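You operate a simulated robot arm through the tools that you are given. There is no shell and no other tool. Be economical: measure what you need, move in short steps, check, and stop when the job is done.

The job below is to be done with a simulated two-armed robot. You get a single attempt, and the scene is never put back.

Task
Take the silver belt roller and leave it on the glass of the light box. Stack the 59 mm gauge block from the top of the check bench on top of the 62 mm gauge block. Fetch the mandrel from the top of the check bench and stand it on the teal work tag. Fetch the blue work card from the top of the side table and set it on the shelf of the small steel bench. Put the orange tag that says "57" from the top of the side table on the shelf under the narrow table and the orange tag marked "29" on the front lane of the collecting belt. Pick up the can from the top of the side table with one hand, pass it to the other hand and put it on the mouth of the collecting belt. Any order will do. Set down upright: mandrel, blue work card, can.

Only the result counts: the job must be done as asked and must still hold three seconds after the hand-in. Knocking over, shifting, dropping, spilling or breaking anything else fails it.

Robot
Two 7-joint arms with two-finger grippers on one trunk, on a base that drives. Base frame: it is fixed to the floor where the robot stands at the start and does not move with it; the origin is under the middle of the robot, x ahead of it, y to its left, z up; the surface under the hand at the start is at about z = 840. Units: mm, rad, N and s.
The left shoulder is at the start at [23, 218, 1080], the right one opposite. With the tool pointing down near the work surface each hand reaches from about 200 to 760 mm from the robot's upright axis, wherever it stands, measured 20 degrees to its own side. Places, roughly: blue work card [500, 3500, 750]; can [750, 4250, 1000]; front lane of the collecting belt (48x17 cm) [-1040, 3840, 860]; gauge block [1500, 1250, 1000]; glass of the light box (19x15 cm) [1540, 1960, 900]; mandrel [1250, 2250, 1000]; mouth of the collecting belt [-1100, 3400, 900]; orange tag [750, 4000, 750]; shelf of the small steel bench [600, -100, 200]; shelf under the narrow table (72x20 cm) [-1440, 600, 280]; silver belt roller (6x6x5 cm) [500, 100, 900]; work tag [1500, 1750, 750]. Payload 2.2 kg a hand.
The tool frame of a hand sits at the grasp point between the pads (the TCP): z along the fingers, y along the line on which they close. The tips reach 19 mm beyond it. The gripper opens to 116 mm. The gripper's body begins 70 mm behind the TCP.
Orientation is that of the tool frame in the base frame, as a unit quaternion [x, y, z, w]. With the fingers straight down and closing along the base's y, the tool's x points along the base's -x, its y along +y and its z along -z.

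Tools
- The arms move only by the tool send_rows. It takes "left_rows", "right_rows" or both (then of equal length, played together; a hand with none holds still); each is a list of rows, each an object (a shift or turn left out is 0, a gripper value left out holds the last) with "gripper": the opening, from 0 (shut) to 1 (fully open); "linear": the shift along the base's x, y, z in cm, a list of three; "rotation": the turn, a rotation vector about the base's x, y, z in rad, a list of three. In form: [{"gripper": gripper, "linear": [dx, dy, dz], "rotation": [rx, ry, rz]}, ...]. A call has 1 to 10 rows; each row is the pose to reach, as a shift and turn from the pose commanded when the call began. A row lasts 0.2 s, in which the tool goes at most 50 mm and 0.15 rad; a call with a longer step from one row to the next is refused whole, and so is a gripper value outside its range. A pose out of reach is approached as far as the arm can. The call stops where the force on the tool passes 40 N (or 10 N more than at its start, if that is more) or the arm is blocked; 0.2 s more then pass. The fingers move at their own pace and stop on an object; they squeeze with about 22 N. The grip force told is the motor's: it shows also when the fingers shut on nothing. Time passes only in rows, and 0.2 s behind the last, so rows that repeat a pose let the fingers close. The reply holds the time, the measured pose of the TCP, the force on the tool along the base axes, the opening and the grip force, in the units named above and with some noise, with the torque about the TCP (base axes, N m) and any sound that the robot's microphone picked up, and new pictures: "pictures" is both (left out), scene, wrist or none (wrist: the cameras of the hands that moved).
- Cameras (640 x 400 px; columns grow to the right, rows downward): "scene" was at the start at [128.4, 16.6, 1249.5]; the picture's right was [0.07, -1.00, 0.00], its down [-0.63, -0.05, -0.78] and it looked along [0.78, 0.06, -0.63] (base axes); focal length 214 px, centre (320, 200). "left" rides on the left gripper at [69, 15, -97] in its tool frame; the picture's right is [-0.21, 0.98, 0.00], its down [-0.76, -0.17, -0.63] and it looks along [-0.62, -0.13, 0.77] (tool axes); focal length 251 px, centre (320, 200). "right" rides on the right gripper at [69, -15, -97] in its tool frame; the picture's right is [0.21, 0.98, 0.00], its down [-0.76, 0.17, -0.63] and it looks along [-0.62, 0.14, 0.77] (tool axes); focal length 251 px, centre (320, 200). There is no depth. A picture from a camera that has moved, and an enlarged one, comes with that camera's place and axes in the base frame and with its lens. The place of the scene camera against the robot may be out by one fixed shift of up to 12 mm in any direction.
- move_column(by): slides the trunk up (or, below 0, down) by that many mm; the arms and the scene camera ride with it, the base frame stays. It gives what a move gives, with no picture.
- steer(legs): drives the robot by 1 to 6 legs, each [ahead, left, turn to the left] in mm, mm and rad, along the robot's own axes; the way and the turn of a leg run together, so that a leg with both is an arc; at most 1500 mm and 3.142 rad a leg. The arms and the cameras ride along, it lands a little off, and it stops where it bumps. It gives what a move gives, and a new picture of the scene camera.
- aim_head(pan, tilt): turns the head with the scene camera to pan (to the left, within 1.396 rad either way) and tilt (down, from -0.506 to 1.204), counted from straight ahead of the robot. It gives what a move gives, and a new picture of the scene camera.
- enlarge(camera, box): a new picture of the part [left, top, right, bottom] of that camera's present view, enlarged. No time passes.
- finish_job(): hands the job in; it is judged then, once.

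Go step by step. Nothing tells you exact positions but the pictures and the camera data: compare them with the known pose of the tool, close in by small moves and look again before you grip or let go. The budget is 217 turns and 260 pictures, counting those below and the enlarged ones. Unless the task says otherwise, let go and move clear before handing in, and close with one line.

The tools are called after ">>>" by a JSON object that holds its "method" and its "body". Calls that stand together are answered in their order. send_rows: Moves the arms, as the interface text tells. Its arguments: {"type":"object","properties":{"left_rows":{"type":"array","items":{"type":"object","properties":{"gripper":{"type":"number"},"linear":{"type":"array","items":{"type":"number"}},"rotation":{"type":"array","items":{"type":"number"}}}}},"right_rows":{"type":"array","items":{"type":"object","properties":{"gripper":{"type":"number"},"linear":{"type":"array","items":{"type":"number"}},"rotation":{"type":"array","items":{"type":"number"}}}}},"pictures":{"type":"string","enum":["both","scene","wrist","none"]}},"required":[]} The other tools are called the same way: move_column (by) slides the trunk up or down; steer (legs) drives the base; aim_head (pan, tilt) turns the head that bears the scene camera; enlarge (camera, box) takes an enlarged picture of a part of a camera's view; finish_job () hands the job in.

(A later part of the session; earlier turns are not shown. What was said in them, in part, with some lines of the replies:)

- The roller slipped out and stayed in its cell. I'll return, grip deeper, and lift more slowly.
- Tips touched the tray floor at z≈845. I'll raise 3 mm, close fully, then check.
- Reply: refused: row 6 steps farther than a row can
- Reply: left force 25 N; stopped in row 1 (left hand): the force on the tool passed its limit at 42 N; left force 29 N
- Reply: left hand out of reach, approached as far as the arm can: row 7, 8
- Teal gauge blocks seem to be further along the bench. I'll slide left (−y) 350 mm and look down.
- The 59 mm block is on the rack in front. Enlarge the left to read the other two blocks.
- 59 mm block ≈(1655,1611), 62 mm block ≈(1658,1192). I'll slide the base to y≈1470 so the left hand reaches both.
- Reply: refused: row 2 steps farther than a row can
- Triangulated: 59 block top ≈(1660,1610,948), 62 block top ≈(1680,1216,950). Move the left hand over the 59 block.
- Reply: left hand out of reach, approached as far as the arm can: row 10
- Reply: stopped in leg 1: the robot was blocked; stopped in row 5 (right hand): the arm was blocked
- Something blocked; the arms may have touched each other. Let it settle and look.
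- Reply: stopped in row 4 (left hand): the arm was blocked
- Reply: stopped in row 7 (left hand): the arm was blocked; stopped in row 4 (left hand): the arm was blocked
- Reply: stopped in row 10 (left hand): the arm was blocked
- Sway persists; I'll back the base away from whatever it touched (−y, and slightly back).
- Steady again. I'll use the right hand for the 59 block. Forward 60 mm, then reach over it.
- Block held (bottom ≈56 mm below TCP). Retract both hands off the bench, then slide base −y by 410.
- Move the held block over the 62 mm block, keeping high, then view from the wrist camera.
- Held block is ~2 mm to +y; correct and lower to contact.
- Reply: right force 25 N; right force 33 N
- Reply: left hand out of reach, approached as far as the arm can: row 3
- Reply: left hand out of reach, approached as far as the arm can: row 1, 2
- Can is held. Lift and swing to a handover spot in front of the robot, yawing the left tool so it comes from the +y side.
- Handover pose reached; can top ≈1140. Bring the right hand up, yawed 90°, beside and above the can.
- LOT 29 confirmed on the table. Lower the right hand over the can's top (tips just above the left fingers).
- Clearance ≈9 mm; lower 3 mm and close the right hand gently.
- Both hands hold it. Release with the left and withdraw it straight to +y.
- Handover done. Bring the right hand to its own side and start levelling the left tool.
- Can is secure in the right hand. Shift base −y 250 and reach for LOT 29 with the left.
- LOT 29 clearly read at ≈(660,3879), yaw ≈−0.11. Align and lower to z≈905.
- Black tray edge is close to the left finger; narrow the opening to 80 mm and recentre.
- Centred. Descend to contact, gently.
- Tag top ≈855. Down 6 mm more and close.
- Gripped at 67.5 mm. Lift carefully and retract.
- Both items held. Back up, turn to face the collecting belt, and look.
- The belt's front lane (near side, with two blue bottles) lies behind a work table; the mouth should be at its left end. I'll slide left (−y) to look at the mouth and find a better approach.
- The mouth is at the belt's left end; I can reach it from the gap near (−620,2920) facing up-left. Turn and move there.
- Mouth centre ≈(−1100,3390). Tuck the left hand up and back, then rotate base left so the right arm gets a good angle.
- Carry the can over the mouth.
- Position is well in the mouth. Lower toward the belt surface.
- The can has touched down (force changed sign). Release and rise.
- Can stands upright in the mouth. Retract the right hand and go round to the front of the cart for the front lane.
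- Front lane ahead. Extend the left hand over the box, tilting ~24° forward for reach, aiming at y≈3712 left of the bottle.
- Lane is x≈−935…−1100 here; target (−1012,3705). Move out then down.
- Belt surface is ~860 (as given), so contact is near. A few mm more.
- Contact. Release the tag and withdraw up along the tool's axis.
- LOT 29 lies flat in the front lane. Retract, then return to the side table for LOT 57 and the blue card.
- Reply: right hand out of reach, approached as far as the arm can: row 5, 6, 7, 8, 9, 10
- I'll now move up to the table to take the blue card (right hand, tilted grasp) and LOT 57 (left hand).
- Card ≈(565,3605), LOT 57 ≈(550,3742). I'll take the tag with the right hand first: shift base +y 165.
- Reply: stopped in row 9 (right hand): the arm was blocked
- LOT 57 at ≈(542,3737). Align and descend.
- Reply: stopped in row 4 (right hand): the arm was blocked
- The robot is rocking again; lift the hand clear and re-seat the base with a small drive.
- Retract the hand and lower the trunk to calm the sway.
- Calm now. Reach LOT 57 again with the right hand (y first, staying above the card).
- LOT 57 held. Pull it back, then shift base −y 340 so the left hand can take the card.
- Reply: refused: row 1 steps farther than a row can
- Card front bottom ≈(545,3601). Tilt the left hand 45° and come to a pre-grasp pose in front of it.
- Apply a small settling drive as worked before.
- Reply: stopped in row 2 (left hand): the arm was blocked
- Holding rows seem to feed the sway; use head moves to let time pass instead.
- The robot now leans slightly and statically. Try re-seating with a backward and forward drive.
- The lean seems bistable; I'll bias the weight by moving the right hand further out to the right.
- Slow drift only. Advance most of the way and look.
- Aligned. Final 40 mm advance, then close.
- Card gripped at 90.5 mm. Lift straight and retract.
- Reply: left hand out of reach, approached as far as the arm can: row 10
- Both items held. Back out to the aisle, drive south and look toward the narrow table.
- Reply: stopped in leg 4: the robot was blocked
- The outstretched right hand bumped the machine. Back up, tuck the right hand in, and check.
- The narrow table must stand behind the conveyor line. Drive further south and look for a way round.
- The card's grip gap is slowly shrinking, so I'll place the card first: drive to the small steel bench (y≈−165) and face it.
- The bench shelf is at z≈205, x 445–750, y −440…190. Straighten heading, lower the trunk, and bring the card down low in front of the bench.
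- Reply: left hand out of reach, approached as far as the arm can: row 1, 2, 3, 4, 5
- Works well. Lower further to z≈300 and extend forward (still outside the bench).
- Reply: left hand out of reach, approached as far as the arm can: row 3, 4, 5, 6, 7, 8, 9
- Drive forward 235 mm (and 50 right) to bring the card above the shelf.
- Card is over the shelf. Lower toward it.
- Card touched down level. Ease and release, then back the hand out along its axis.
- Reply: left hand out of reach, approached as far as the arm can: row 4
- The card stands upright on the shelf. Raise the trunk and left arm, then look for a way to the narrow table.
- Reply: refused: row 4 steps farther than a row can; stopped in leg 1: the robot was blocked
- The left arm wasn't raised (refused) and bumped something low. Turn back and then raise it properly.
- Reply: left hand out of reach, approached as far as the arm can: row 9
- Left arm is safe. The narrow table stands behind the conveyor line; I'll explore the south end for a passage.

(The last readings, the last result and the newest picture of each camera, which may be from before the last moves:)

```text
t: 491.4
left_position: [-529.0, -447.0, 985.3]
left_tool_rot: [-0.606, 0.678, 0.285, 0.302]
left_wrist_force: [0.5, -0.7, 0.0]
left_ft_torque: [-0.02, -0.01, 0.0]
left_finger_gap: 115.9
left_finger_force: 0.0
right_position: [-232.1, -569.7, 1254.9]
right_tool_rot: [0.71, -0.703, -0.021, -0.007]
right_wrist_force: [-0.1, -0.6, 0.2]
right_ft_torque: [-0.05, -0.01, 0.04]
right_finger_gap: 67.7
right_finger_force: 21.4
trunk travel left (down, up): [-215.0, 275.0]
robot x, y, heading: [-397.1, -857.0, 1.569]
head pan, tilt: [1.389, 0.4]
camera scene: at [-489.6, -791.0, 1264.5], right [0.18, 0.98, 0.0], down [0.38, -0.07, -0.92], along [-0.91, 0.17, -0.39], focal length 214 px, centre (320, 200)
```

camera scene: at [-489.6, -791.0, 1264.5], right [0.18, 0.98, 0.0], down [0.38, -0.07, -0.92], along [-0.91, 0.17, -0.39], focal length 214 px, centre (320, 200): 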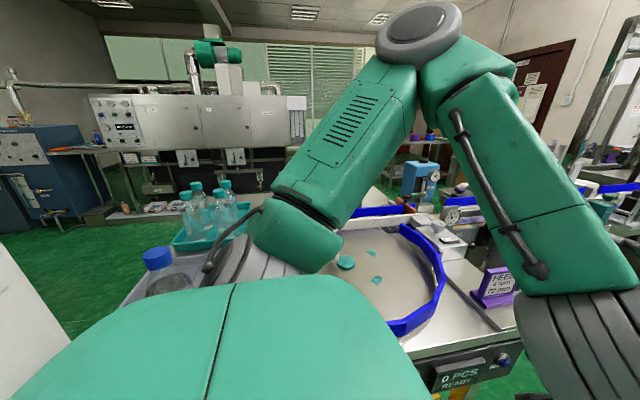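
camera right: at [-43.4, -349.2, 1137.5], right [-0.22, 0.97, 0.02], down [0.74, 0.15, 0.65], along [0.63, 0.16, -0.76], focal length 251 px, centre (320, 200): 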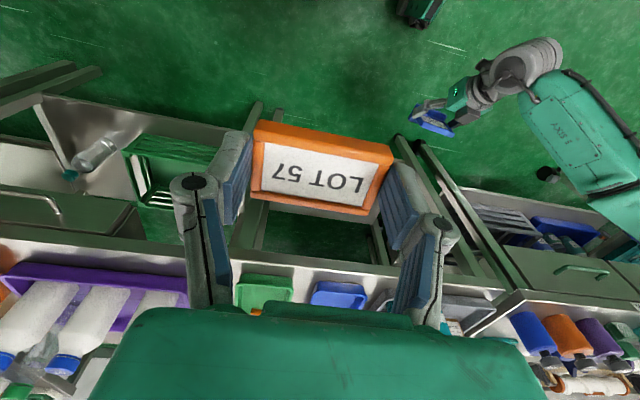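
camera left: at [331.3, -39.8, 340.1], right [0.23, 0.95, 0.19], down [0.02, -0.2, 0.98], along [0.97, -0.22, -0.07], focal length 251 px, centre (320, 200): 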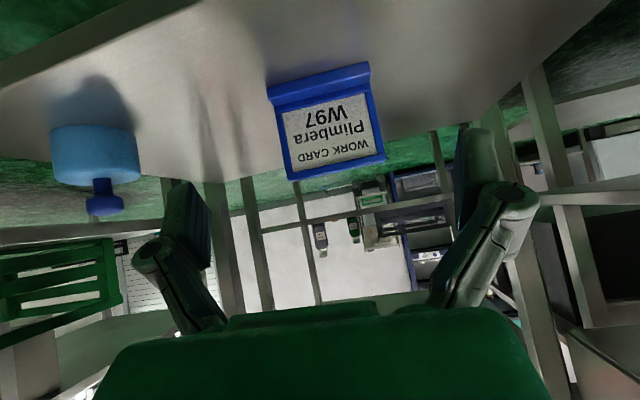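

Turn the body left to see the west passage.

>>> {"method": "send_rows", "body": {"left_rows": [{"linear": [2, -3, 3]}, {"linear": [4, -6, 6]}, {"linear": [4, -9, 9]}, {"linear": [4, -12, 11]}], "pictures": "none"}}

>>> {"method": "steer", "body": {"legs": [[-250, 0, 0], [0, 0, 1.57]]}}

>>> {"method": "aim_head", "body": {"pan": 0, "tilt": 0.4}}

>>> {"method": "aim_head", "body": {"pan": 0.6, "tilt": 0.4}}

```text
t: 492.4
left_position: [-489.5, -563.8, 1098.7]
left_tool_rot: [-0.61, 0.677, 0.283, 0.298]
left_wrist_force: [-0.8, -0.2, -0.7]
left_ft_torque: [0.01, -0.02, -0.01]
left_finger_gap: 115.6
left_finger_force: 0.0
left hand out of reach, approached as far as the arm can: row 1, 2, 3, 4
right_position: [-234.7, -570.9, 1255.8]
right_tool_rot: [0.71, -0.704, -0.021, -0.009]
right_wrist_force: [-0.1, -0.5, -1.0]
right_ft_torque: [0.03, 0.01, 0.0]
right_finger_gap: 67.7
right_finger_force: 21.8
trunk travel left (down, up): [-215.0, 275.0]
robot x, y, heading: [-399.1, -859.6, 1.574]
head pan, tilt: [1.389, 0.4]
```

```text
t: 497.9
left_position: [-696.1, -1198.6, 1101.6]
left_tool_rot: [0.907, -0.066, -0.416, -0.027]
left_wrist_force: [0.8, -0.5, 0.3]
left_ft_torque: [0.05, -0.02, -0.02]
left_finger_gap: 116.1
left_finger_force: 0.1
right_position: [-681.9, -950.5, 1256.7]
right_tool_rot: [1.0, -0.014, -0.02, 0.003]
right_wrist_force: [0.4, -0.9, -0.7]
right_ft_torque: [0.05, 0.02, -0.01]
right_finger_gap: 67.9
right_finger_force: 22.2
trunk travel left (down, up): [-215.0, 275.0]
robot x, y, heading: [-398.1, -1112.2, 3.11]
head pan, tilt: [1.389, 0.4]
camera scene: at [-459.1, -1200.6, 1263.9], right [-0.98, 0.22, 0.0], down [0.09, 0.39, -0.92], along [-0.2, -0.9, -0.4], focal length 214 px, centre (320, 200)
```

scene: 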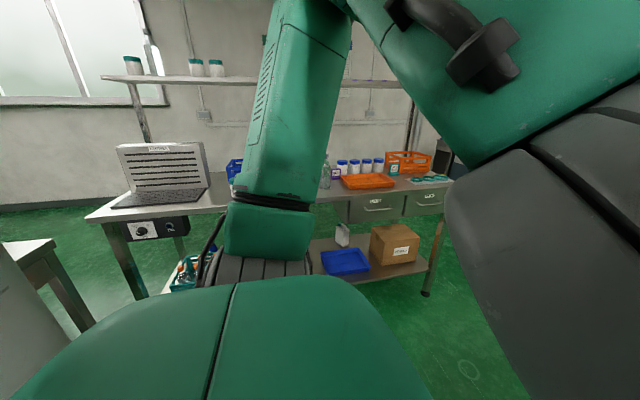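

```text
t: 499.5
left_position: [-692.8, -1181.1, 1103.3]
left_tool_rot: [0.904, -0.071, -0.421, -0.021]
left_wrist_force: [-0.3, -0.1, -0.6]
left_ft_torque: [-0.01, -0.01, -0.02]
left_finger_gap: 116.0
left_finger_force: 0.0
right_position: [-677.2, -931.9, 1255.2]
right_tool_rot: [1.0, -0.014, -0.021, 0.008]
right_wrist_force: [0.3, -0.2, -0.1]
right_ft_torque: [-0.02, 0.02, -0.03]
right_finger_gap: 67.9
right_finger_force: 22.3
trunk travel left (down, up): [-215.0, 275.0]
robot x, y, heading: [-397.5, -1108.1, 3.106]
head pan, tilt: [0.0, 0.4]
camera scene: at [-530.3, -1082.5, 1264.4], right [0.02, 1.0, -0.01], down [0.39, -0.02, -0.92], along [-0.92, 0.01, -0.39], focal length 214 px, centre (320, 200)
```

scene: 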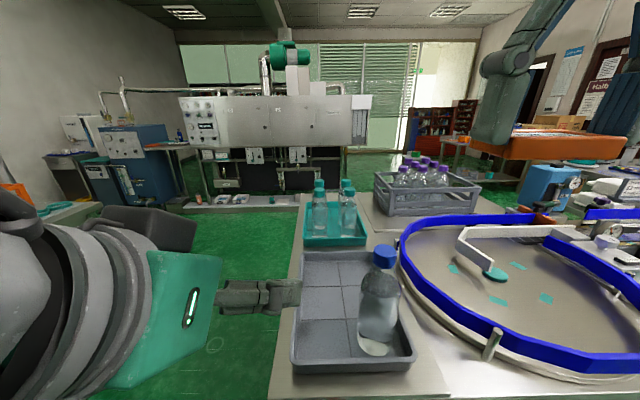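

```text
t: 500.5
left_position: [-696.3, -1203.0, 1101.5]
left_tool_rot: [0.906, -0.066, -0.416, -0.029]
left_wrist_force: [-0.6, -0.2, -0.3]
left_ft_torque: [0.05, 0.01, -0.02]
left_finger_gap: 116.1
left_finger_force: 0.0
right_position: [-679.7, -956.0, 1257.3]
right_tool_rot: [1.0, -0.013, -0.019, 0.001]
right_wrist_force: [-0.4, -0.5, -1.5]
right_ft_torque: [0.07, 0.0, 0.03]
right_finger_gap: 67.8
right_finger_force: 22.5
trunk travel left (down, up): [-215.0, 275.0]
robot x, y, heading: [-399.0, -1114.1, 3.1]
head pan, tilt: [0.6, 0.4]
camera scene: at [-517.9, -1156.4, 1264.3], right [-0.53, 0.85, 0.0], down [0.33, 0.21, -0.92], along [-0.78, -0.49, -0.39], focal length 214 px, centre (320, 200)
```

scene: 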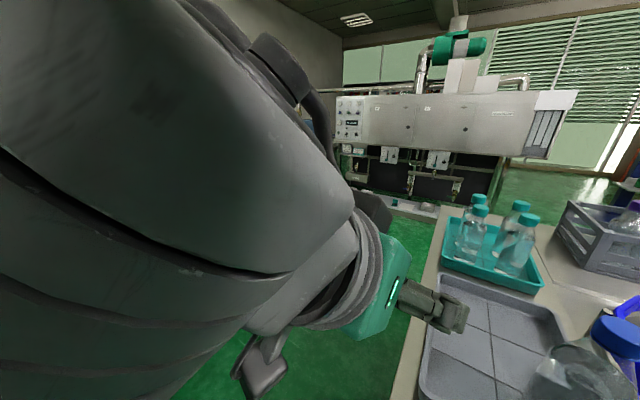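

There is a passage ≈900 mm wide south of the tray table. Go through it west, then north behind the line.

>>> {"method": "steer", "body": {"legs": [[0, 540, 0.03], [1450, 0, 0]]}}

>>> {"method": "aim_head", "body": {"pan": -1.2, "tilt": 0.4}}

```text
t: 510.4
left_position: [-2164.8, -1683.8, 1103.8]
left_tool_rot: [0.908, -0.058, -0.414, 0.004]
left_wrist_force: [-1.2, 2.6, 1.3]
left_ft_torque: [-0.17, -0.11, 0.18]
left_finger_gap: 116.0
left_finger_force: 0.0
right_position: [-2158.9, -1425.9, 1251.2]
right_tool_rot: [0.999, 0.005, -0.023, 0.029]
right_wrist_force: [0.4, 2.5, 2.0]
right_ft_torque: [-0.28, 0.01, -0.01]
right_finger_gap: 67.7
right_finger_force: 22.1
trunk travel left (down, up): [-215.0, 275.0]
robot x, y, heading: [-1870.4, -1636.2, -3.14]
head pan, tilt: [0.6, 0.4]
camera scene: at [-1989.2, -1625.7, 1265.2], right [-0.57, 0.82, -0.04], down [0.32, 0.18, -0.93], along [-0.76, -0.54, -0.37], focal length 214 px, centre (320, 200)
```

scene: 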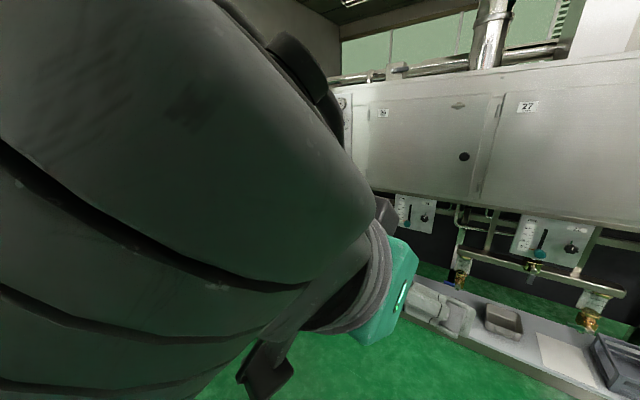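

```text
t: 512.2
left_position: [-2165.5, -1701.3, 1110.2]
left_tool_rot: [0.906, -0.044, -0.421, -0.015]
left_wrist_force: [-1.0, 1.3, 1.1]
left_ft_torque: [-0.08, -0.22, 0.1]
left_finger_gap: 115.9
left_finger_force: 0.0
right_position: [-2153.3, -1454.0, 1258.0]
right_tool_rot: [1.0, 0.007, -0.025, 0.016]
right_wrist_force: [0.0, 0.7, -0.4]
right_ft_torque: [-0.06, 0.01, -0.01]
right_finger_gap: 68.0
right_finger_force: 21.9
trunk travel left (down, up): [-215.0, 275.0]
robot x, y, heading: [-1873.8, -1625.8, -3.139]
head pan, tilt: [-1.201, 0.4]
camera scene: at [-1944.5, -1495.4, 1259.9], right [0.93, 0.37, -0.01], down [0.15, -0.4, -0.91], along [-0.34, 0.84, -0.42], focal length 214 px, centre (320, 200)
```

scene: 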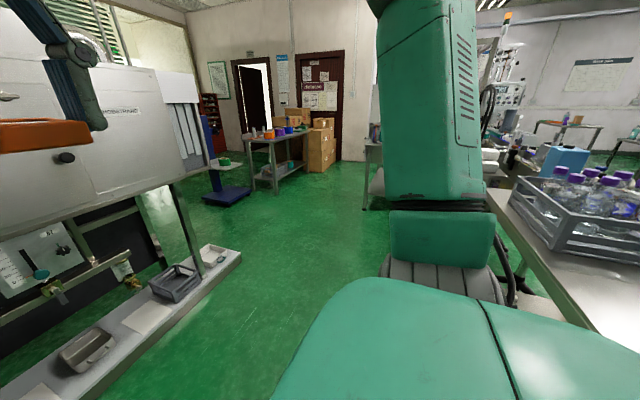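

>>> {"method": "steer", "body": {"legs": [[0, 0, -1.571], [900, 0, 0]]}}

>>> {"method": "aim_head", "body": {"pan": -0.4, "tilt": 0.4}}

```text
t: 520.7
left_position: [-1974.1, -468.1, 1104.8]
left_tool_rot: [-0.613, 0.671, 0.293, 0.297]
left_wrist_force: [0.6, -0.7, 0.3]
left_ft_torque: [0.07, 0.04, 0.0]
left_finger_gap: 115.9
left_finger_force: 0.0
right_position: [-1722.5, -463.8, 1252.7]
right_tool_rot: [0.721, -0.693, -0.022, -0.002]
right_wrist_force: [0.8, 0.4, -1.0]
right_ft_torque: [0.0, 0.01, -0.01]
right_finger_gap: 67.8
right_finger_force: 21.6
trunk travel left (down, up): [-215.0, 275.0]
robot x, y, heading: [-1887.1, -752.3, 1.603]
head pan, tilt: [-1.201, 0.4]
camera scene: at [-1809.3, -671.1, 1264.9], right [0.39, -0.92, 0.0], down [-0.35, -0.15, -0.92], along [0.85, 0.36, -0.38], focal length 214 px, centre (320, 200)
```

scene: 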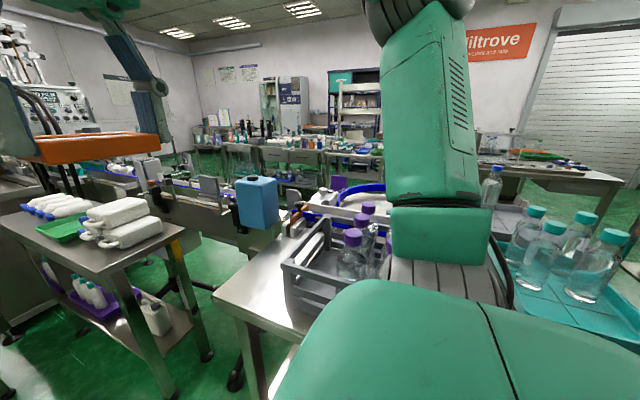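

```text
t: 521.8
left_position: [-1925.3, -464.7, 1104.8]
left_tool_rot: [-0.609, 0.676, 0.304, 0.284]
left_wrist_force: [0.1, 0.8, -0.1]
left_ft_torque: [-0.06, 0.08, 0.06]
left_finger_gap: 116.1
left_finger_force: 0.1
right_position: [-1669.1, -456.0, 1245.5]
right_tool_rot: [0.723, -0.69, -0.035, 0.013]
right_wrist_force: [1.3, 1.4, 0.0]
right_ft_torque: [-0.08, 0.2, 0.01]
right_finger_gap: 67.7
right_finger_force: 22.2
trunk travel left (down, up): [-215.0, 275.0]
robot x, y, heading: [-1876.2, -753.4, 1.609]
head pan, tilt: [-0.4, 0.4]
camera scene: at [-1792.4, -613.2, 1259.8], right [0.93, -0.37, -0.04], down [-0.18, -0.37, -0.91], along [0.32, 0.85, -0.41], focal length 214 px, centre (320, 200)
```

scene: 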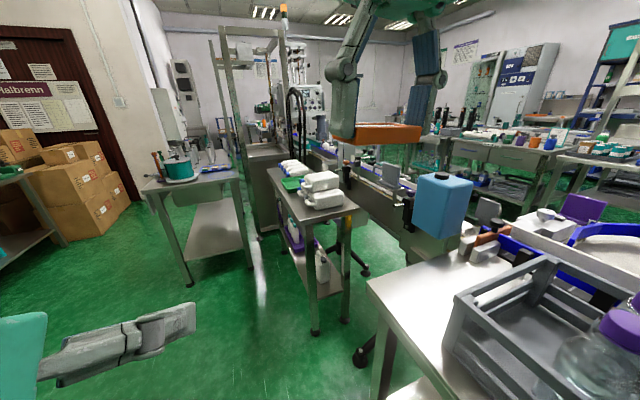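

I see the narrow table: white cans on top; its shelf holds a purple tray and a jug. Lower the trunk for stability, move north and face the shelf from the west.

>>> {"method": "move_column", "body": {"by": -200}}

>>> {"method": "steer", "body": {"legs": [[0, 130, -0.035], [1200, 0, 0]]}}

>>> {"method": "steer", "body": {"legs": [[0, 0, -1.571]]}}

>>> {"method": "aim_head", "body": {"pan": 0, "tilt": 0.7}}

```text
t: 524.0
left_position: [-1978.8, -464.4, 903.1]
left_tool_rot: [-0.616, 0.669, 0.29, 0.298]
left_wrist_force: [-1.2, -0.2, -0.6]
left_ft_torque: [0.0, -0.01, 0.02]
left_finger_gap: 116.0
left_finger_force: 0.0
right_position: [-1725.1, -459.8, 1052.1]
right_tool_rot: [0.721, -0.692, -0.017, 0.0]
right_wrist_force: [-0.4, -0.1, -1.0]
right_ft_torque: [0.02, 0.02, -0.01]
right_finger_gap: 67.9
right_finger_force: 21.9
trunk travel left (down, up): [-15.0, 475.0]
robot x, y, heading: [-1889.6, -752.4, 1.608]
head pan, tilt: [-0.4, 0.4]
```

```text
t: 530.9
left_position: [-2130.6, 734.8, 902.7]
left_tool_rot: [-0.611, 0.672, 0.283, 0.308]
left_wrist_force: [-2.3, -0.6, -0.3]
left_ft_torque: [-0.03, -0.08, -0.12]
left_finger_gap: 115.7
left_finger_force: 0.0
right_position: [-1882.6, 732.5, 1056.7]
right_tool_rot: [0.715, -0.698, -0.013, -0.012]
right_wrist_force: [-1.7, -1.0, 0.1]
right_ft_torque: [-0.01, -0.2, -0.01]
right_finger_gap: 67.8
right_finger_force: 21.8
trunk travel left (down, up): [-15.0, 475.0]
robot x, y, heading: [-2030.2, 447.5, 1.588]
head pan, tilt: [-0.4, 0.4]
camera scene: at [-2014.4, 579.7, 1064.9], right [0.93, -0.38, 0.02], down [-0.13, -0.36, -0.92], along [0.35, 0.85, -0.38], focal length 214 px, centre (320, 200)
```

scene: 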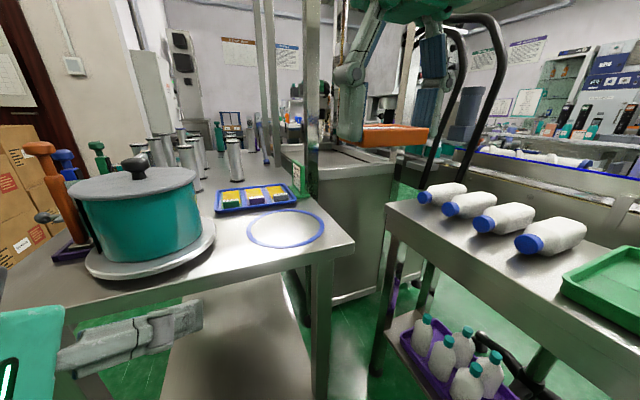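

```text
t: 535.1
left_position: [-1745.9, 528.5, 904.7]
left_tool_rot: [0.04, 0.908, -0.004, 0.417]
left_wrist_force: [0.0, -1.7, -0.6]
left_ft_torque: [0.02, 0.0, 0.04]
left_finger_gap: 116.2
left_finger_force: 0.0
right_position: [-1741.2, 277.9, 1052.2]
right_tool_rot: [-0.02, 1.0, 0.013, 0.016]
right_wrist_force: [-0.1, -0.7, -0.2]
right_ft_torque: [0.02, -0.01, 0.0]
right_finger_gap: 67.9
right_finger_force: 22.3
trunk travel left (down, up): [-15.0, 475.0]
robot x, y, heading: [-2030.4, 446.6, 0.035]
head pan, tilt: [-0.4, 0.4]
```

```text
t: 536.0
left_position: [-1743.7, 518.1, 899.6]
left_tool_rot: [0.041, 0.911, 0.01, 0.411]
left_wrist_force: [0.7, -0.4, -0.8]
left_ft_torque: [0.09, -0.02, 0.09]
left_finger_gap: 116.0
left_finger_force: 0.1
right_position: [-1739.8, 257.4, 1048.5]
right_tool_rot: [-0.02, 1.0, 0.021, 0.013]
right_wrist_force: [0.3, -0.7, -0.6]
right_ft_torque: [0.1, 0.07, -0.01]
right_finger_gap: 68.3
right_finger_force: 22.3
trunk travel left (down, up): [-15.0, 475.0]
robot x, y, heading: [-2029.9, 436.8, 0.032]
head pan, tilt: [0.0, 0.7]
```

No picture came back; check whether the picture budget is spent.

>>> {"method": "enlarge", "body": {"camera": "scene", "box": [150, 100, 490, 330]}}

```text
refused: no pictures are left
```

Pictures are exhausted, so the last tag goes in by numbers, slowly and with force checks. The shelf spans x −1540…−1340, y 240–960; a jug sits near y≈290–430 and a tray from y≈510. First move the left arm out of the way and square up.

>>> {"method": "send_rows", "body": {"left_rows": [{"linear": [0, 1.5, 3]}, {"linear": [0, 3, 6]}, {"linear": [0, 4.5, 9]}, {"linear": [0, 6, 12]}, {"linear": [0, 7, 14]}], "pictures": "none"}}

>>> {"method": "steer", "body": {"legs": [[50, 35, -0.033]]}}

>>> {"method": "aim_head", "body": {"pan": 0, "tilt": 0.75}}

>>> {"method": "aim_head", "body": {"pan": 0, "tilt": 0.7}}

```text
t: 537.2
left_position: [-1748.2, 613.3, 1043.7]
left_tool_rot: [0.038, 0.908, -0.01, 0.418]
left_wrist_force: [0.2, 0.9, -0.1]
left_ft_torque: [-0.05, 0.0, -0.05]
left_finger_gap: 115.9
left_finger_force: 0.0
right_position: [-1743.2, 292.9, 1055.1]
right_tool_rot: [-0.021, 1.0, 0.008, 0.016]
right_wrist_force: [-0.6, 0.8, -0.7]
right_ft_torque: [-0.12, 0.0, -0.02]
right_finger_gap: 67.7
right_finger_force: 22.2
trunk travel left (down, up): [-15.0, 475.0]
robot x, y, heading: [-2030.3, 447.8, 0.032]
head pan, tilt: [0.0, 0.7]
no pictures are left
```

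```text
t: 538.2
left_position: [-1691.5, 606.3, 1045.6]
left_tool_rot: [0.059, 0.907, -0.004, 0.417]
left_wrist_force: [0.0, -1.6, -0.5]
left_ft_torque: [0.06, -0.01, 0.05]
left_finger_gap: 116.0
left_finger_force: 0.1
right_position: [-1696.1, 283.8, 1046.9]
right_tool_rot: [-0.003, 1.0, 0.021, 0.013]
right_wrist_force: [0.0, -1.2, -0.4]
right_ft_torque: [0.05, 0.03, 0.02]
right_finger_gap: 67.8
right_finger_force: 22.1
trunk travel left (down, up): [-15.0, 475.0]
robot x, y, heading: [-1985.7, 481.0, -0.002]
head pan, tilt: [0.0, 0.7]
```

```text
t: 538.8
left_position: [-1695.0, 623.0, 1044.2]
left_tool_rot: [0.056, 0.906, -0.013, 0.419]
left_wrist_force: [0.2, 0.6, 0.5]
left_ft_torque: [0.02, 0.01, -0.07]
left_finger_gap: 115.7
left_finger_force: 0.0
right_position: [-1698.8, 300.8, 1050.1]
right_tool_rot: [-0.004, 1.0, 0.014, 0.011]
right_wrist_force: [-0.1, 0.6, -0.6]
right_ft_torque: [-0.06, -0.02, -0.02]
right_finger_gap: 68.0
right_finger_force: 21.8
trunk travel left (down, up): [-15.0, 475.0]
robot x, y, heading: [-1987.4, 478.2, 0.003]
head pan, tilt: [0.0, 0.75]
```

```text
t: 539.4
left_position: [-1694.8, 629.2, 1043.9]
left_tool_rot: [0.055, 0.907, -0.014, 0.418]
left_wrist_force: [-0.2, 1.0, 1.3]
left_ft_torque: [-0.08, 0.01, -0.08]
left_finger_gap: 116.1
left_finger_force: 0.1
right_position: [-1699.5, 308.9, 1052.2]
right_tool_rot: [-0.004, 1.0, 0.012, 0.014]
right_wrist_force: [-0.3, 1.6, -0.9]
right_ft_torque: [-0.08, 0.0, 0.01]
right_finger_gap: 67.9
right_finger_force: 21.7
trunk travel left (down, up): [-15.0, 475.0]
robot x, y, heading: [-1984.3, 481.7, -0.002]
head pan, tilt: [0.0, 0.7]
```

Lower the right hand in front of the table toward y≈468.

>>> {"method": "send_rows", "body": {"right_rows": [{"linear": [1, 1.5, -4]}, {"linear": [2, 3, -8]}, {"linear": [3, 4.5, -12.5]}, {"linear": [4, 6, -17]}, {"linear": [4.5, 7.5, -21.5]}, {"linear": [5, 9, -26]}, {"linear": [5, 10.5, -30.5]}, {"linear": [5, 12, -35]}, {"linear": [5, 13.5, -39.5]}, {"linear": [5, 15, -44]}], "pictures": "none"}}

>>> {"method": "aim_head", "body": {"pan": 0, "tilt": 0.75}}

>>> {"method": "aim_head", "body": {"pan": 0, "tilt": 0.7}}

```text
t: 541.8
left_position: [-1695.8, 622.3, 1046.2]
left_tool_rot: [0.057, 0.907, -0.011, 0.418]
left_wrist_force: [0.0, 0.0, 0.3]
left_ft_torque: [-0.04, 0.0, -0.07]
left_finger_gap: 115.8
left_finger_force: 0.0
right_position: [-1630.5, 450.4, 636.8]
right_tool_rot: [0.014, 0.998, 0.048, 0.031]
right_wrist_force: [-0.1, 1.6, -0.8]
right_ft_torque: [-0.06, 0.0, 0.0]
right_finger_gap: 67.9
right_finger_force: 21.8
trunk travel left (down, up): [-15.0, 475.0]
robot x, y, heading: [-1982.9, 480.5, 0.0]
head pan, tilt: [0.0, 0.7]
stopped in row 10 (right hand): the arm was blocked; the commanded pose is now the measured one
no pictures are left
```

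```text
t: 542.5
left_position: [-1696.1, 618.3, 1044.3]
left_tool_rot: [0.058, 0.906, -0.009, 0.418]
left_wrist_force: [0.1, 0.5, -0.1]
left_ft_torque: [-0.04, 0.0, -0.02]
left_finger_gap: 116.0
left_finger_force: 0.0
right_position: [-1629.8, 446.7, 636.8]
right_tool_rot: [0.016, 0.998, 0.051, 0.03]
right_wrist_force: [0.5, 1.4, -0.2]
right_ft_torque: [-0.06, 0.02, 0.0]
right_finger_gap: 68.0
right_finger_force: 21.7
trunk travel left (down, up): [-15.0, 475.0]
robot x, y, heading: [-1982.2, 478.9, -0.004]
head pan, tilt: [0.0, 0.75]
```

```text
t: 543.1
left_position: [-1695.2, 611.2, 1045.7]
left_tool_rot: [0.059, 0.907, -0.006, 0.417]
left_wrist_force: [0.1, 0.4, -0.3]
left_ft_torque: [0.0, 0.0, 0.0]
left_finger_gap: 115.9
left_finger_force: 0.0
right_position: [-1629.4, 442.6, 636.5]
right_tool_rot: [0.016, 0.998, 0.053, 0.031]
right_wrist_force: [-0.5, 0.1, 0.5]
right_ft_torque: [0.01, 0.0, 0.01]
right_finger_gap: 67.9
right_finger_force: 21.7
trunk travel left (down, up): [-15.0, 475.0]
robot x, y, heading: [-1982.8, 476.0, -0.0]
head pan, tilt: [0.0, 0.7]
```

The folded arm hit its limit. Back the base 100 mm for more extension, level the tool, and continue lowering.

>>> {"method": "steer", "body": {"legs": [[-110, 0, 0]]}}

>>> {"method": "send_rows", "body": {"right_rows": [{"linear": [3, 0.5, 0], "rotation": [-0.035, 0.02, 0.01]}, {"linear": [6, 1, 0], "rotation": [-0.07, 0.04, 0.02]}, {"linear": [9, 1.5, 0], "rotation": [-0.106, 0.062, 0.032]}, {"linear": [9, 1.5, -4], "rotation": [-0.106, 0.062, 0.032]}, {"linear": [9, 1.5, -8], "rotation": [-0.106, 0.062, 0.032]}], "pictures": "none"}}

```text
t: 544.3
left_position: [-1809.2, 614.6, 1046.2]
left_tool_rot: [0.058, 0.906, -0.008, 0.419]
left_wrist_force: [-0.3, -0.5, 0.4]
left_ft_torque: [0.0, -0.03, -0.02]
left_finger_gap: 116.1
left_finger_force: 0.1
right_position: [-1742.9, 446.3, 636.3]
right_tool_rot: [0.014, 0.998, 0.052, 0.031]
right_wrist_force: [-0.5, -0.2, -0.1]
right_ft_torque: [-0.01, -0.01, 0.0]
right_finger_gap: 68.0
right_finger_force: 21.8
trunk travel left (down, up): [-15.0, 475.0]
robot x, y, heading: [-2097.8, 478.0, -0.0]
head pan, tilt: [0.0, 0.7]
```

```text
t: 545.1
left_position: [-1808.4, 610.1, 1046.7]
left_tool_rot: [0.059, 0.907, -0.006, 0.417]
left_wrist_force: [1.1, 0.0, 0.3]
left_ft_torque: [-0.02, 0.07, -0.01]
left_finger_gap: 115.9
left_finger_force: 0.0
right_position: [-1645.5, 450.5, 661.0]
right_tool_rot: [0.02, 0.999, 0.032, 0.002]
right_wrist_force: [-19.1, -0.7, 11.1]
right_ft_torque: [0.18, -2.64, 0.08]
right_finger_gap: 68.1
right_finger_force: 22.6
trunk travel left (down, up): [-15.0, 475.0]
robot x, y, heading: [-2099.9, 477.8, -0.007]
head pan, tilt: [0.0, 0.7]
stopped in row 4 (right hand): the force on the tool passed its limit at 109 N (the readings are from after the stop); the commanded pose is now the measured one
no pictures are left
```

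The hand's upper part met the table-top edge (≈x −1600, z≈790). Back away immediately, then lower well clear before going under.

>>> {"method": "send_rows", "body": {"right_rows": [{"linear": [-3, 0, 0]}, {"linear": [-7, 0, 0]}, {"linear": [-10, 0, 0]}], "pictures": "none"}}

>>> {"method": "send_rows", "body": {"right_rows": [{"linear": [0, 0, -3], "rotation": [-0.03, 0.002, 0.02]}, {"linear": [0, 0, -7], "rotation": [-0.064, 0.004, 0.04]}, {"linear": [0, 0, -11], "rotation": [-0.064, 0.004, 0.04]}, {"linear": [0, 0, -15], "rotation": [-0.064, 0.004, 0.04]}, {"linear": [0, 0, -19], "rotation": [-0.064, 0.004, 0.04]}, {"linear": [0, 0, -23], "rotation": [-0.064, 0.004, 0.04]}], "pictures": "none"}}

```text
t: 545.9
left_position: [-1809.5, 611.7, 1048.0]
left_tool_rot: [0.058, 0.907, -0.007, 0.418]
left_wrist_force: [0.3, 0.4, 0.8]
left_ft_torque: [0.04, -0.01, 0.03]
left_finger_gap: 115.9
left_finger_force: 0.0
right_position: [-1743.2, 453.6, 663.1]
right_tool_rot: [0.021, 0.999, 0.035, 0.005]
right_wrist_force: [-0.1, 0.3, -1.0]
right_ft_torque: [0.02, 0.0, -0.01]
right_finger_gap: 68.0
right_finger_force: 21.9
trunk travel left (down, up): [-15.0, 475.0]
robot x, y, heading: [-2090.8, 478.5, -0.003]
head pan, tilt: [0.0, 0.7]
no pictures are left
```

```text
t: 547.3
left_position: [-1809.0, 612.1, 1046.4]
left_tool_rot: [0.059, 0.906, -0.007, 0.419]
left_wrist_force: [-0.1, -1.1, -0.5]
left_ft_torque: [0.01, 0.02, -0.04]
left_finger_gap: 115.8
left_finger_force: 0.0
right_position: [-1745.2, 450.9, 429.6]
right_tool_rot: [-0.002, 1.0, -0.002, 0.001]
right_wrist_force: [-0.4, 0.1, -0.5]
right_ft_torque: [-0.02, 0.02, 0.01]
right_finger_gap: 67.8
right_finger_force: 22.2
trunk travel left (down, up): [-15.0, 475.0]
robot x, y, heading: [-2095.5, 479.4, -0.011]
head pan, tilt: [0.0, 0.7]
no pictures are left
```

Tool is level at z 430, clear and steady. Lower to z≈335 and advance to just before the shelf edge.

>>> {"method": "send_rows", "body": {"right_rows": [{"linear": [0, 0.5, -4]}, {"linear": [0, 1, -7]}, {"linear": [0, 2, -9.5]}], "pictures": "none"}}

>>> {"method": "send_rows", "body": {"right_rows": [{"linear": [3, 0, 0]}, {"linear": [6, 0, 0]}, {"linear": [9, 0, 0]}, {"linear": [12, 0, 0]}, {"linear": [14.5, 0, 0]}, {"linear": [16.5, 0, 0]}], "pictures": "none"}}

```text
t: 548.1
left_position: [-1808.1, 612.2, 1047.3]
left_tool_rot: [0.059, 0.906, -0.007, 0.418]
left_wrist_force: [0.1, 0.7, -0.2]
left_ft_torque: [0.03, 0.0, 0.0]
left_finger_gap: 115.8
left_finger_force: 0.1
right_position: [-1745.8, 474.0, 335.3]
right_tool_rot: [-0.001, 1.0, 0.0, 0.001]
right_wrist_force: [0.2, 0.8, 0.1]
right_ft_torque: [0.01, -0.02, 0.0]
right_finger_gap: 67.9
right_finger_force: 21.8
trunk travel left (down, up): [-15.0, 475.0]
robot x, y, heading: [-2095.4, 480.1, -0.008]
head pan, tilt: [0.0, 0.7]
no pictures are left
```

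```text
t: 549.5
left_position: [-1808.5, 613.3, 1045.7]
left_tool_rot: [0.058, 0.906, -0.006, 0.418]
left_wrist_force: [0.0, 0.2, 0.2]
left_ft_torque: [0.02, 0.01, 0.0]
left_finger_gap: 116.1
left_finger_force: 0.1
right_position: [-1579.3, 472.5, 335.4]
right_tool_rot: [-0.001, 1.0, 0.0, 0.002]
right_wrist_force: [-0.8, 0.7, -0.4]
right_ft_torque: [-0.02, 0.01, -0.02]
right_finger_gap: 67.8
right_finger_force: 22.2
trunk travel left (down, up): [-15.0, 475.0]
robot x, y, heading: [-2093.4, 476.8, -0.008]
head pan, tilt: [0.0, 0.7]
no pictures are left
```

>>> {"method": "send_rows", "body": {"right_rows": [{"linear": [1, 0, 0]}, {"linear": [2, 0, 0]}, {"linear": [3, 0, 0]}], "pictures": "none"}}

>>> {"method": "send_rows", "body": {"right_rows": [{"linear": [0.5, 0, 0]}, {"linear": [1, 0, 0]}], "pictures": "none"}}

>>> {"method": "send_rows", "body": {"right_rows": [{"linear": [0.5, 0, 0]}, {"linear": [1, 0, 0]}], "pictures": "none"}}

```text
t: 550.3
left_position: [-1809.2, 611.8, 1046.3]
left_tool_rot: [0.058, 0.906, -0.006, 0.418]
left_wrist_force: [0.4, -0.2, -0.2]
left_ft_torque: [-0.04, 0.02, 0.0]
left_finger_gap: 116.2
left_finger_force: 0.1
right_position: [-1549.3, 473.3, 335.7]
right_tool_rot: [-0.001, 1.0, -0.001, 0.002]
right_wrist_force: [0.3, 0.3, -0.7]
right_ft_torque: [-0.03, -0.04, -0.01]
right_finger_gap: 67.8
right_finger_force: 22.2
trunk travel left (down, up): [-15.0, 475.0]
robot x, y, heading: [-2092.2, 479.4, -0.002]
head pan, tilt: [0.0, 0.7]
no pictures are left
```

```text
t: 550.9
left_position: [-1808.2, 612.6, 1047.5]
left_tool_rot: [0.058, 0.906, -0.006, 0.419]
left_wrist_force: [0.1, 0.5, 0.2]
left_ft_torque: [0.02, -0.02, 0.03]
left_finger_gap: 116.1
left_finger_force: 0.1
right_position: [-1538.6, 472.9, 335.4]
right_tool_rot: [-0.001, 1.0, -0.001, 0.001]
right_wrist_force: [-0.5, -0.6, -0.3]
right_ft_torque: [0.03, 0.01, -0.03]
right_finger_gap: 67.7
right_finger_force: 22.5
trunk travel left (down, up): [-15.0, 475.0]
robot x, y, heading: [-2093.7, 478.5, -0.002]
head pan, tilt: [0.0, 0.7]
no pictures are left
```

```text
t: 551.5
left_position: [-1808.3, 613.7, 1047.2]
left_tool_rot: [0.059, 0.906, -0.006, 0.419]
left_wrist_force: [0.5, -0.5, 0.1]
left_ft_torque: [-0.02, 0.0, 0.02]
left_finger_gap: 115.7
left_finger_force: 0.1
right_position: [-1530.2, 473.6, 335.0]
right_tool_rot: [-0.001, 1.0, -0.001, 0.003]
right_wrist_force: [0.0, -0.3, -0.2]
right_ft_torque: [-0.01, 0.0, -0.03]
right_finger_gap: 67.8
right_finger_force: 21.8
trunk travel left (down, up): [-15.0, 475.0]
robot x, y, heading: [-2095.3, 476.9, -0.001]
head pan, tilt: [0.0, 0.7]
no pictures are left
```

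>>> {"method": "send_rows", "body": {"right_rows": [{"linear": [0.4, 0, 0]}, {"linear": [0.8, 0, 0]}], "pictures": "none"}}

>>> {"method": "send_rows", "body": {"right_rows": [{"linear": [0.4, 0, 0]}, {"linear": [0.8, 0, 0]}], "pictures": "none"}}

```text
t: 552.1
left_position: [-1807.1, 611.3, 1045.6]
left_tool_rot: [0.057, 0.906, -0.006, 0.419]
left_wrist_force: [-0.6, 0.2, -0.8]
left_ft_torque: [-0.02, 0.0, -0.01]
left_finger_gap: 116.0
left_finger_force: 0.0
right_position: [-1520.6, 472.4, 334.4]
right_tool_rot: [-0.002, 1.0, -0.001, 0.001]
right_wrist_force: [-0.5, 0.1, -1.1]
right_ft_torque: [0.01, 0.04, 0.03]
right_finger_gap: 67.8
right_finger_force: 22.4
trunk travel left (down, up): [-15.0, 475.0]
robot x, y, heading: [-2092.8, 479.8, -0.009]
head pan, tilt: [0.0, 0.7]
no pictures are left
```

```text
t: 552.7
left_position: [-1808.5, 611.1, 1045.7]
left_tool_rot: [0.058, 0.906, -0.006, 0.419]
left_wrist_force: [-0.7, 0.0, 0.0]
left_ft_torque: [0.0, 0.03, 0.02]
left_finger_gap: 115.9
left_finger_force: 0.0
right_position: [-1515.2, 471.6, 337.2]
right_tool_rot: [-0.001, 1.0, -0.001, 0.002]
right_wrist_force: [0.7, -0.2, 0.0]
right_ft_torque: [-0.01, -0.03, -0.01]
right_finger_gap: 67.8
right_finger_force: 22.0
right hand out of reach, approached as far as the arm can: row 2
trunk travel left (down, up): [-15.0, 475.0]
robot x, y, heading: [-2096.2, 481.3, -0.002]
head pan, tilt: [0.0, 0.7]
no pictures are left
```

Reach limit; pull back 45 mm, drive forward 45 mm to regain margin, then lower.

>>> {"method": "send_rows", "body": {"right_rows": [{"linear": [-1.5, 0, 0]}, {"linear": [-3.5, 0, 0]}, {"linear": [-5, 0, 0]}], "pictures": "none"}}

>>> {"method": "steer", "body": {"legs": [[45, 0, 0]]}}

>>> {"method": "aim_head", "body": {"pan": 0, "tilt": 0.75}}

```text
t: 553.5
left_position: [-1808.0, 612.2, 1046.7]
left_tool_rot: [0.058, 0.906, -0.006, 0.418]
left_wrist_force: [0.8, 1.1, 0.6]
left_ft_torque: [0.01, -0.01, 0.0]
left_finger_gap: 116.0
left_finger_force: 0.0
right_position: [-1566.6, 471.3, 337.5]
right_tool_rot: [-0.001, 1.0, 0.0, 0.003]
right_wrist_force: [0.5, 0.7, -0.7]
right_ft_torque: [-0.02, 0.0, 0.02]
right_finger_gap: 67.9
right_finger_force: 21.7
trunk travel left (down, up): [-15.0, 475.0]
robot x, y, heading: [-2094.2, 479.6, -0.003]
head pan, tilt: [0.0, 0.7]
no pictures are left
```

```text
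t: 554.5
left_position: [-1770.4, 608.3, 1046.6]
left_tool_rot: [0.06, 0.906, -0.006, 0.42]
left_wrist_force: [0.4, 0.3, 0.2]
left_ft_torque: [0.02, 0.0, 0.01]
left_finger_gap: 116.0
left_finger_force: 0.1
right_position: [-1543.5, 471.8, 328.9]
right_tool_rot: [-0.003, 1.0, -0.001, -0.011]
right_wrist_force: [-0.4, -0.3, -0.1]
right_ft_torque: [0.01, -0.04, -0.01]
right_finger_gap: 67.9
right_finger_force: 22.3
trunk travel left (down, up): [-15.0, 475.0]
robot x, y, heading: [-2052.7, 477.4, -0.002]
head pan, tilt: [0.0, 0.7]
stopped in leg 1: the robot was blocked; the commanded pose is now the measured one
```

```text
t: 555.1
left_position: [-1771.2, 608.8, 1047.4]
left_tool_rot: [0.059, 0.905, -0.005, 0.42]
left_wrist_force: [0.8, -0.4, 0.1]
left_ft_torque: [0.04, 0.02, 0.02]
left_finger_gap: 116.0
left_finger_force: 0.1
right_position: [-1544.7, 471.7, 328.9]
right_tool_rot: [-0.004, 1.0, 0.001, -0.012]
right_wrist_force: [0.4, -1.3, 0.2]
right_ft_torque: [-0.02, 0.01, 0.0]
right_finger_gap: 68.0
right_finger_force: 21.6
trunk travel left (down, up): [-15.0, 475.0]
robot x, y, heading: [-2052.1, 476.3, -0.006]
head pan, tilt: [0.0, 0.75]
```

The forearm pressed the table edge. Back off 45 mm and instead tilt the tool ~26° forward so the forearm stays outside.

>>> {"method": "steer", "body": {"legs": [[-50, 0, 0]]}}

>>> {"method": "send_rows", "body": {"right_rows": [{"linear": [0, 0, 0.5], "rotation": [0, -0.1, 0]}, {"linear": [0, 0, 1], "rotation": [0, -0.2, 0]}, {"linear": [0, 0, 1.5], "rotation": [0, -0.3, 0]}, {"linear": [0, 0, 2], "rotation": [0, -0.4, 0]}, {"linear": [0, 0, 2], "rotation": [0, -0.46, 0]}, {"linear": [0, 0, 2], "rotation": [0, -0.46, 0]}], "pictures": "none"}}

```text
t: 556.1
left_position: [-1821.2, 609.5, 1047.4]
left_tool_rot: [0.06, 0.906, -0.007, 0.419]
left_wrist_force: [0.2, 0.4, -0.7]
left_ft_torque: [0.03, -0.03, -0.02]
left_finger_gap: 115.8
left_finger_force: 0.0
right_position: [-1590.0, 473.0, 330.5]
right_tool_rot: [-0.003, 1.0, -0.001, -0.008]
right_wrist_force: [0.5, -0.2, 0.3]
right_ft_torque: [-0.03, -0.01, 0.01]
right_finger_gap: 68.3
right_finger_force: 21.7
trunk travel left (down, up): [-15.0, 475.0]
robot x, y, heading: [-2103.4, 480.5, -0.004]
head pan, tilt: [0.0, 0.75]
```

```text
t: 557.5
left_position: [-1821.3, 609.3, 1048.6]
left_tool_rot: [0.059, 0.905, -0.005, 0.421]
left_wrist_force: [0.0, 0.1, 0.3]
left_ft_torque: [0.0, -0.01, -0.03]
left_finger_gap: 116.0
left_finger_force: 0.1
right_position: [-1590.8, 473.3, 350.5]
right_tool_rot: [-0.004, 0.975, -0.001, 0.221]
right_wrist_force: [0.8, 0.4, -0.1]
right_ft_torque: [-0.02, 0.04, 0.02]
right_finger_gap: 68.0
right_finger_force: 22.2
trunk travel left (down, up): [-15.0, 475.0]
robot x, y, heading: [-2098.8, 474.4, -0.004]
head pan, tilt: [0.0, 0.75]
no pictures are left
```

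>>> {"method": "send_rows", "body": {"right_rows": [{"linear": [1.5, 0, -0.5]}, {"linear": [3, 0, -1]}, {"linear": [4.5, 0, -1]}], "pictures": "none"}}

>>> {"method": "send_rows", "body": {"right_rows": [{"linear": [0.6, 0, 0]}, {"linear": [1.2, 0, 0]}], "pictures": "none"}}

>>> {"method": "send_rows", "body": {"right_rows": [{"linear": [0.6, 0, 0]}, {"linear": [1.1, 0, 0]}], "pictures": "none"}}

```text
t: 558.3
left_position: [-1821.7, 608.8, 1047.2]
left_tool_rot: [0.059, 0.905, -0.006, 0.421]
left_wrist_force: [0.1, 0.6, 0.5]
left_ft_torque: [-0.03, -0.01, 0.0]
left_finger_gap: 116.0
left_finger_force: 0.1
right_position: [-1546.0, 473.3, 341.3]
right_tool_rot: [-0.004, 0.976, -0.002, 0.219]
right_wrist_force: [0.3, 0.5, 0.9]
right_ft_torque: [0.0, -0.02, 0.0]
right_finger_gap: 67.8
right_finger_force: 22.4
trunk travel left (down, up): [-15.0, 475.0]
robot x, y, heading: [-2103.2, 479.6, -0.001]
head pan, tilt: [0.0, 0.75]
no pictures are left
```

```text
t: 558.9
left_position: [-1822.2, 610.1, 1047.9]
left_tool_rot: [0.06, 0.905, -0.006, 0.421]
left_wrist_force: [0.3, -0.6, 0.0]
left_ft_torque: [0.0, -0.01, -0.02]
left_finger_gap: 115.8
left_finger_force: 0.1
right_position: [-1533.2, 473.0, 341.2]
right_tool_rot: [-0.003, 0.976, -0.001, 0.22]
right_wrist_force: [-0.5, -0.7, -0.6]
right_ft_torque: [-0.01, -0.01, 0.03]
right_finger_gap: 67.7
right_finger_force: 22.1
trunk travel left (down, up): [-15.0, 475.0]
robot x, y, heading: [-2099.9, 477.8, -0.001]
head pan, tilt: [0.0, 0.75]
no pictures are left
```

```text
t: 559.5
left_position: [-1820.5, 609.3, 1047.6]
left_tool_rot: [0.059, 0.905, -0.006, 0.421]
left_wrist_force: [0.0, -0.2, -0.1]
left_ft_torque: [-0.04, 0.02, -0.02]
left_finger_gap: 116.0
left_finger_force: 0.2
right_position: [-1523.4, 473.3, 339.5]
right_tool_rot: [-0.004, 0.975, -0.001, 0.22]
right_wrist_force: [0.4, -0.3, 0.3]
right_ft_torque: [0.02, 0.01, 0.03]
right_finger_gap: 68.1
right_finger_force: 21.9
trunk travel left (down, up): [-15.0, 475.0]
robot x, y, heading: [-2101.7, 477.5, -0.005]
head pan, tilt: [0.0, 0.75]
no pictures are left
```

>>> {"method": "send_rows", "body": {"right_rows": [{"linear": [0.4, 0, 0]}, {"linear": [0.8, 0, 0]}], "pictures": "none"}}

>>> {"method": "send_rows", "body": {"right_rows": [{"linear": [0.4, 0, 0]}, {"linear": [0.8, 0, 0]}], "pictures": "none"}}

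```text
t: 560.1
left_position: [-1821.8, 609.5, 1049.0]
left_tool_rot: [0.059, 0.905, -0.005, 0.42]
left_wrist_force: [-0.4, 0.0, -0.1]
left_ft_torque: [-0.01, 0.0, 0.0]
left_finger_gap: 116.1
left_finger_force: 0.1
right_position: [-1516.3, 473.3, 342.4]
right_tool_rot: [-0.004, 0.975, -0.001, 0.221]
right_wrist_force: [0.4, 0.3, -0.6]
right_ft_torque: [-0.05, 0.01, 0.0]
right_finger_gap: 67.8
right_finger_force: 21.5
trunk travel left (down, up): [-15.0, 475.0]
robot x, y, heading: [-2102.6, 477.7, -0.007]
head pan, tilt: [0.0, 0.75]
no pictures are left
```

```text
t: 560.7
left_position: [-1821.1, 610.7, 1048.4]
left_tool_rot: [0.06, 0.905, -0.008, 0.422]
left_wrist_force: [-0.1, 0.1, -2.3]
left_ft_torque: [0.01, 0.0, -0.01]
left_finger_gap: 116.0
left_finger_force: 0.1
right_position: [-1507.2, 472.7, 341.2]
right_tool_rot: [-0.003, 0.976, -0.002, 0.22]
right_wrist_force: [-0.8, 0.2, -0.3]
right_ft_torque: [-0.01, 0.01, -0.03]
right_finger_gap: 67.9
right_finger_force: 21.7
trunk travel left (down, up): [-15.0, 475.0]
robot x, y, heading: [-2102.0, 478.4, -0.01]
head pan, tilt: [0.0, 0.75]
no pictures are left
```

No contact; tag centre ≈(−1500,473). Lower in small steps to the shelf.

>>> {"method": "send_rows", "body": {"right_rows": [{"linear": [0, 0, -0.6]}, {"linear": [0, 0, -1.2]}], "pictures": "none"}}

>>> {"method": "send_rows", "body": {"right_rows": [{"linear": [0, 0, -0.4]}, {"linear": [0, 0, -0.8]}], "pictures": "none"}}

>>> {"method": "send_rows", "body": {"right_rows": [{"linear": [0, 0, -0.4]}, {"linear": [0, 0, -0.7]}], "pictures": "none"}}

```text
t: 561.3
left_position: [-1821.7, 609.8, 1048.2]
left_tool_rot: [0.059, 0.905, -0.006, 0.422]
left_wrist_force: [0.1, 0.5, -0.3]
left_ft_torque: [-0.01, -0.04, 0.0]
left_finger_gap: 115.7
left_finger_force: 0.0
right_position: [-1506.0, 473.3, 328.5]
right_tool_rot: [-0.004, 0.975, -0.001, 0.22]
right_wrist_force: [0.0, -0.2, -0.8]
right_ft_torque: [-0.01, 0.0, 0.0]
right_finger_gap: 67.9
right_finger_force: 21.8
trunk travel left (down, up): [-15.0, 475.0]
robot x, y, heading: [-2105.2, 476.8, -0.009]
head pan, tilt: [0.0, 0.75]
no pictures are left
```

```text
t: 561.9
left_position: [-1822.1, 610.3, 1049.4]
left_tool_rot: [0.06, 0.905, -0.007, 0.42]
left_wrist_force: [-0.1, -1.2, -0.1]
left_ft_torque: [-0.01, 0.0, 0.0]
left_finger_gap: 116.0
left_finger_force: 0.1
right_position: [-1506.8, 473.0, 319.7]
right_tool_rot: [-0.004, 0.976, -0.002, 0.219]
right_wrist_force: [0.4, 0.2, -1.4]
right_ft_torque: [0.0, 0.0, 0.03]
right_finger_gap: 68.0
right_finger_force: 22.3
trunk travel left (down, up): [-15.0, 475.0]
robot x, y, heading: [-2103.1, 477.5, -0.002]
head pan, tilt: [0.0, 0.75]
no pictures are left
```

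```text
t: 562.5
left_position: [-1820.1, 610.7, 1046.7]
left_tool_rot: [0.059, 0.905, -0.005, 0.421]
left_wrist_force: [-0.7, -1.1, -0.5]
left_ft_torque: [0.0, 0.03, 0.0]
left_finger_gap: 116.1
left_finger_force: 0.0
right_position: [-1506.2, 471.3, 313.5]
right_tool_rot: [-0.004, 0.976, -0.001, 0.22]
right_wrist_force: [-0.1, 0.0, -0.5]
right_ft_torque: [0.0, 0.03, 0.03]
right_finger_gap: 68.2
right_finger_force: 22.3
trunk travel left (down, up): [-15.0, 475.0]
robot x, y, heading: [-2103.3, 474.6, -0.006]
head pan, tilt: [0.0, 0.75]
no pictures are left
```

>>> {"method": "send_rows", "body": {"right_rows": [{"linear": [0, 0, -0.3]}], "pictures": "none"}}

>>> {"method": "send_rows", "body": {"right_rows": [{"linear": [0, 0, -0.3]}], "pictures": "none"}}

>>> {"method": "send_rows", "body": {"right_rows": [{"linear": [0, 0, -0.3]}], "pictures": "none"}}

```text
t: 562.9
left_position: [-1821.1, 609.5, 1047.9]
left_tool_rot: [0.058, 0.905, -0.005, 0.42]
left_wrist_force: [-0.1, 0.8, -0.4]
left_ft_torque: [-0.02, 0.01, -0.01]
left_finger_gap: 116.0
left_finger_force: 0.1
right_position: [-1506.5, 472.0, 311.3]
right_tool_rot: [-0.003, 0.976, -0.001, 0.22]
right_wrist_force: [0.1, 0.1, 0.4]
right_ft_torque: [-0.01, 0.01, -0.02]
right_finger_gap: 67.9
right_finger_force: 21.6
trunk travel left (down, up): [-15.0, 475.0]
robot x, y, heading: [-2103.7, 478.2, -0.006]
head pan, tilt: [0.0, 0.75]
no pictures are left
```

```text
t: 563.3
left_position: [-1821.5, 609.7, 1048.7]
left_tool_rot: [0.06, 0.905, -0.006, 0.421]
left_wrist_force: [0.1, -0.2, -0.3]
left_ft_torque: [0.01, -0.02, -0.01]
left_finger_gap: 116.1
left_finger_force: 0.0
right_position: [-1507.7, 472.7, 307.5]
right_tool_rot: [-0.003, 0.975, -0.001, 0.221]
right_wrist_force: [1.3, 0.6, 0.5]
right_ft_torque: [-0.02, 0.03, 0.0]
right_finger_gap: 68.1
right_finger_force: 21.8
trunk travel left (down, up): [-15.0, 475.0]
robot x, y, heading: [-2105.9, 477.5, -0.004]
head pan, tilt: [0.0, 0.75]
no pictures are left
```

```text
t: 563.7
left_position: [-1822.8, 608.2, 1049.2]
left_tool_rot: [0.059, 0.905, -0.005, 0.421]
left_wrist_force: [0.8, -0.1, -0.1]
left_ft_torque: [0.02, 0.04, -0.03]
left_finger_gap: 115.8
left_finger_force: 0.0
right_position: [-1504.9, 473.6, 306.8]
right_tool_rot: [-0.003, 0.975, -0.001, 0.222]
right_wrist_force: [1.4, 0.0, 7.0]
right_ft_torque: [0.27, -0.02, -0.02]
right_finger_gap: 68.1
right_finger_force: 21.8
trunk travel left (down, up): [-15.0, 475.0]
robot x, y, heading: [-2097.7, 479.4, -0.01]
head pan, tilt: [0.0, 0.75]
no pictures are left
```

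Contact exactly at shelf height. Seat it slightly, open a little, and withdraw along the tool axis.

>>> {"method": "send_rows", "body": {"right_rows": [{"linear": [0, 0, -0.15]}, {"linear": [0, 0, -0.15], "gripper": 0.64}, {"linear": [0, 0, -0.1], "gripper": 0.66}, {"linear": [0, 0, 0], "gripper": 0.67}, {"linear": [0, 0, 0], "gripper": 0.67}], "pictures": "none"}}

>>> {"method": "send_rows", "body": {"right_rows": [{"linear": [-0.1, 0, 0.8]}, {"linear": [-0.4, 0, 2]}, {"linear": [-1.2, 0, 3.5]}, {"linear": [-3, 0, 5]}, {"linear": [-6, 0, 6]}, {"linear": [-10, 0, 6]}, {"linear": [-14, 0, 6]}, {"linear": [-18, 0, 6]}, {"linear": [-21, 0, 6]}], "pictures": "none"}}

```text
t: 564.9
left_position: [-1821.2, 609.7, 1047.6]
left_tool_rot: [0.06, 0.905, -0.007, 0.42]
left_wrist_force: [0.6, 0.2, -0.2]
left_ft_torque: [0.01, 0.02, 0.02]
left_finger_gap: 115.8
left_finger_force: 0.1
right_position: [-1507.7, 472.9, 304.5]
right_tool_rot: [-0.004, 0.975, -0.001, 0.22]
right_wrist_force: [0.8, -0.1, 0.2]
right_ft_torque: [-0.01, -0.02, -0.03]
right_finger_gap: 77.7
right_finger_force: 0.1
trunk travel left (down, up): [-15.0, 475.0]
robot x, y, heading: [-2099.0, 478.5, -0.009]
head pan, tilt: [0.0, 0.75]
no pictures are left
```

```text
t: 566.9
left_position: [-1822.2, 609.2, 1048.2]
left_tool_rot: [0.059, 0.905, -0.005, 0.421]
left_wrist_force: [-0.5, -0.2, -0.5]
left_ft_torque: [-0.01, 0.04, 0.02]
left_finger_gap: 116.1
left_finger_force: 0.0
right_position: [-1716.2, 473.3, 365.3]
right_tool_rot: [-0.003, 0.975, -0.002, 0.221]
right_wrist_force: [0.7, 0.4, -0.4]
right_ft_torque: [0.02, 0.01, -0.01]
right_finger_gap: 77.6
right_finger_force: 0.0
trunk travel left (down, up): [-15.0, 475.0]
robot x, y, heading: [-2100.6, 479.7, -0.002]
head pan, tilt: [0.0, 0.75]
no pictures are left
```

The tag is released and the hand is out. Back the robot a little clear and hand in.

>>> {"method": "steer", "body": {"legs": [[-80, 0, 0]]}}

>>> {"method": "finish_job", "body": {}}

```text
t: 567.9
left_position: [-1905.7, 609.7, 1049.6]
left_tool_rot: [0.06, 0.904, -0.006, 0.422]
left_wrist_force: [-0.2, -0.6, -0.6]
left_ft_torque: [0.01, 0.0, -0.01]
left_finger_gap: 116.1
left_finger_force: 0.1
right_position: [-1800.0, 473.2, 365.8]
right_tool_rot: [-0.003, 0.975, -0.001, 0.221]
right_wrist_force: [-0.1, -0.7, 0.8]
right_ft_torque: [-0.01, -0.01, 0.04]
right_finger_gap: 77.7
right_finger_force: 0.0
trunk travel left (down, up): [-15.0, 475.0]
robot x, y, heading: [-2181.9, 478.6, -0.006]
head pan, tilt: [0.0, 0.75]
```

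```text
The job is handed in.
```

I placed all seven items and handed the job in. Six I saw in place in the pictures, but tag 57 went onto the narrow-table shelf blind, after the pictures ran out, by position and contact force only. The arms bumped the HALBRENN machine, something low near the rotary table and the narrow table's top edge (109 N). I saw nothing displaced at the first two, but could not check the narrow table.
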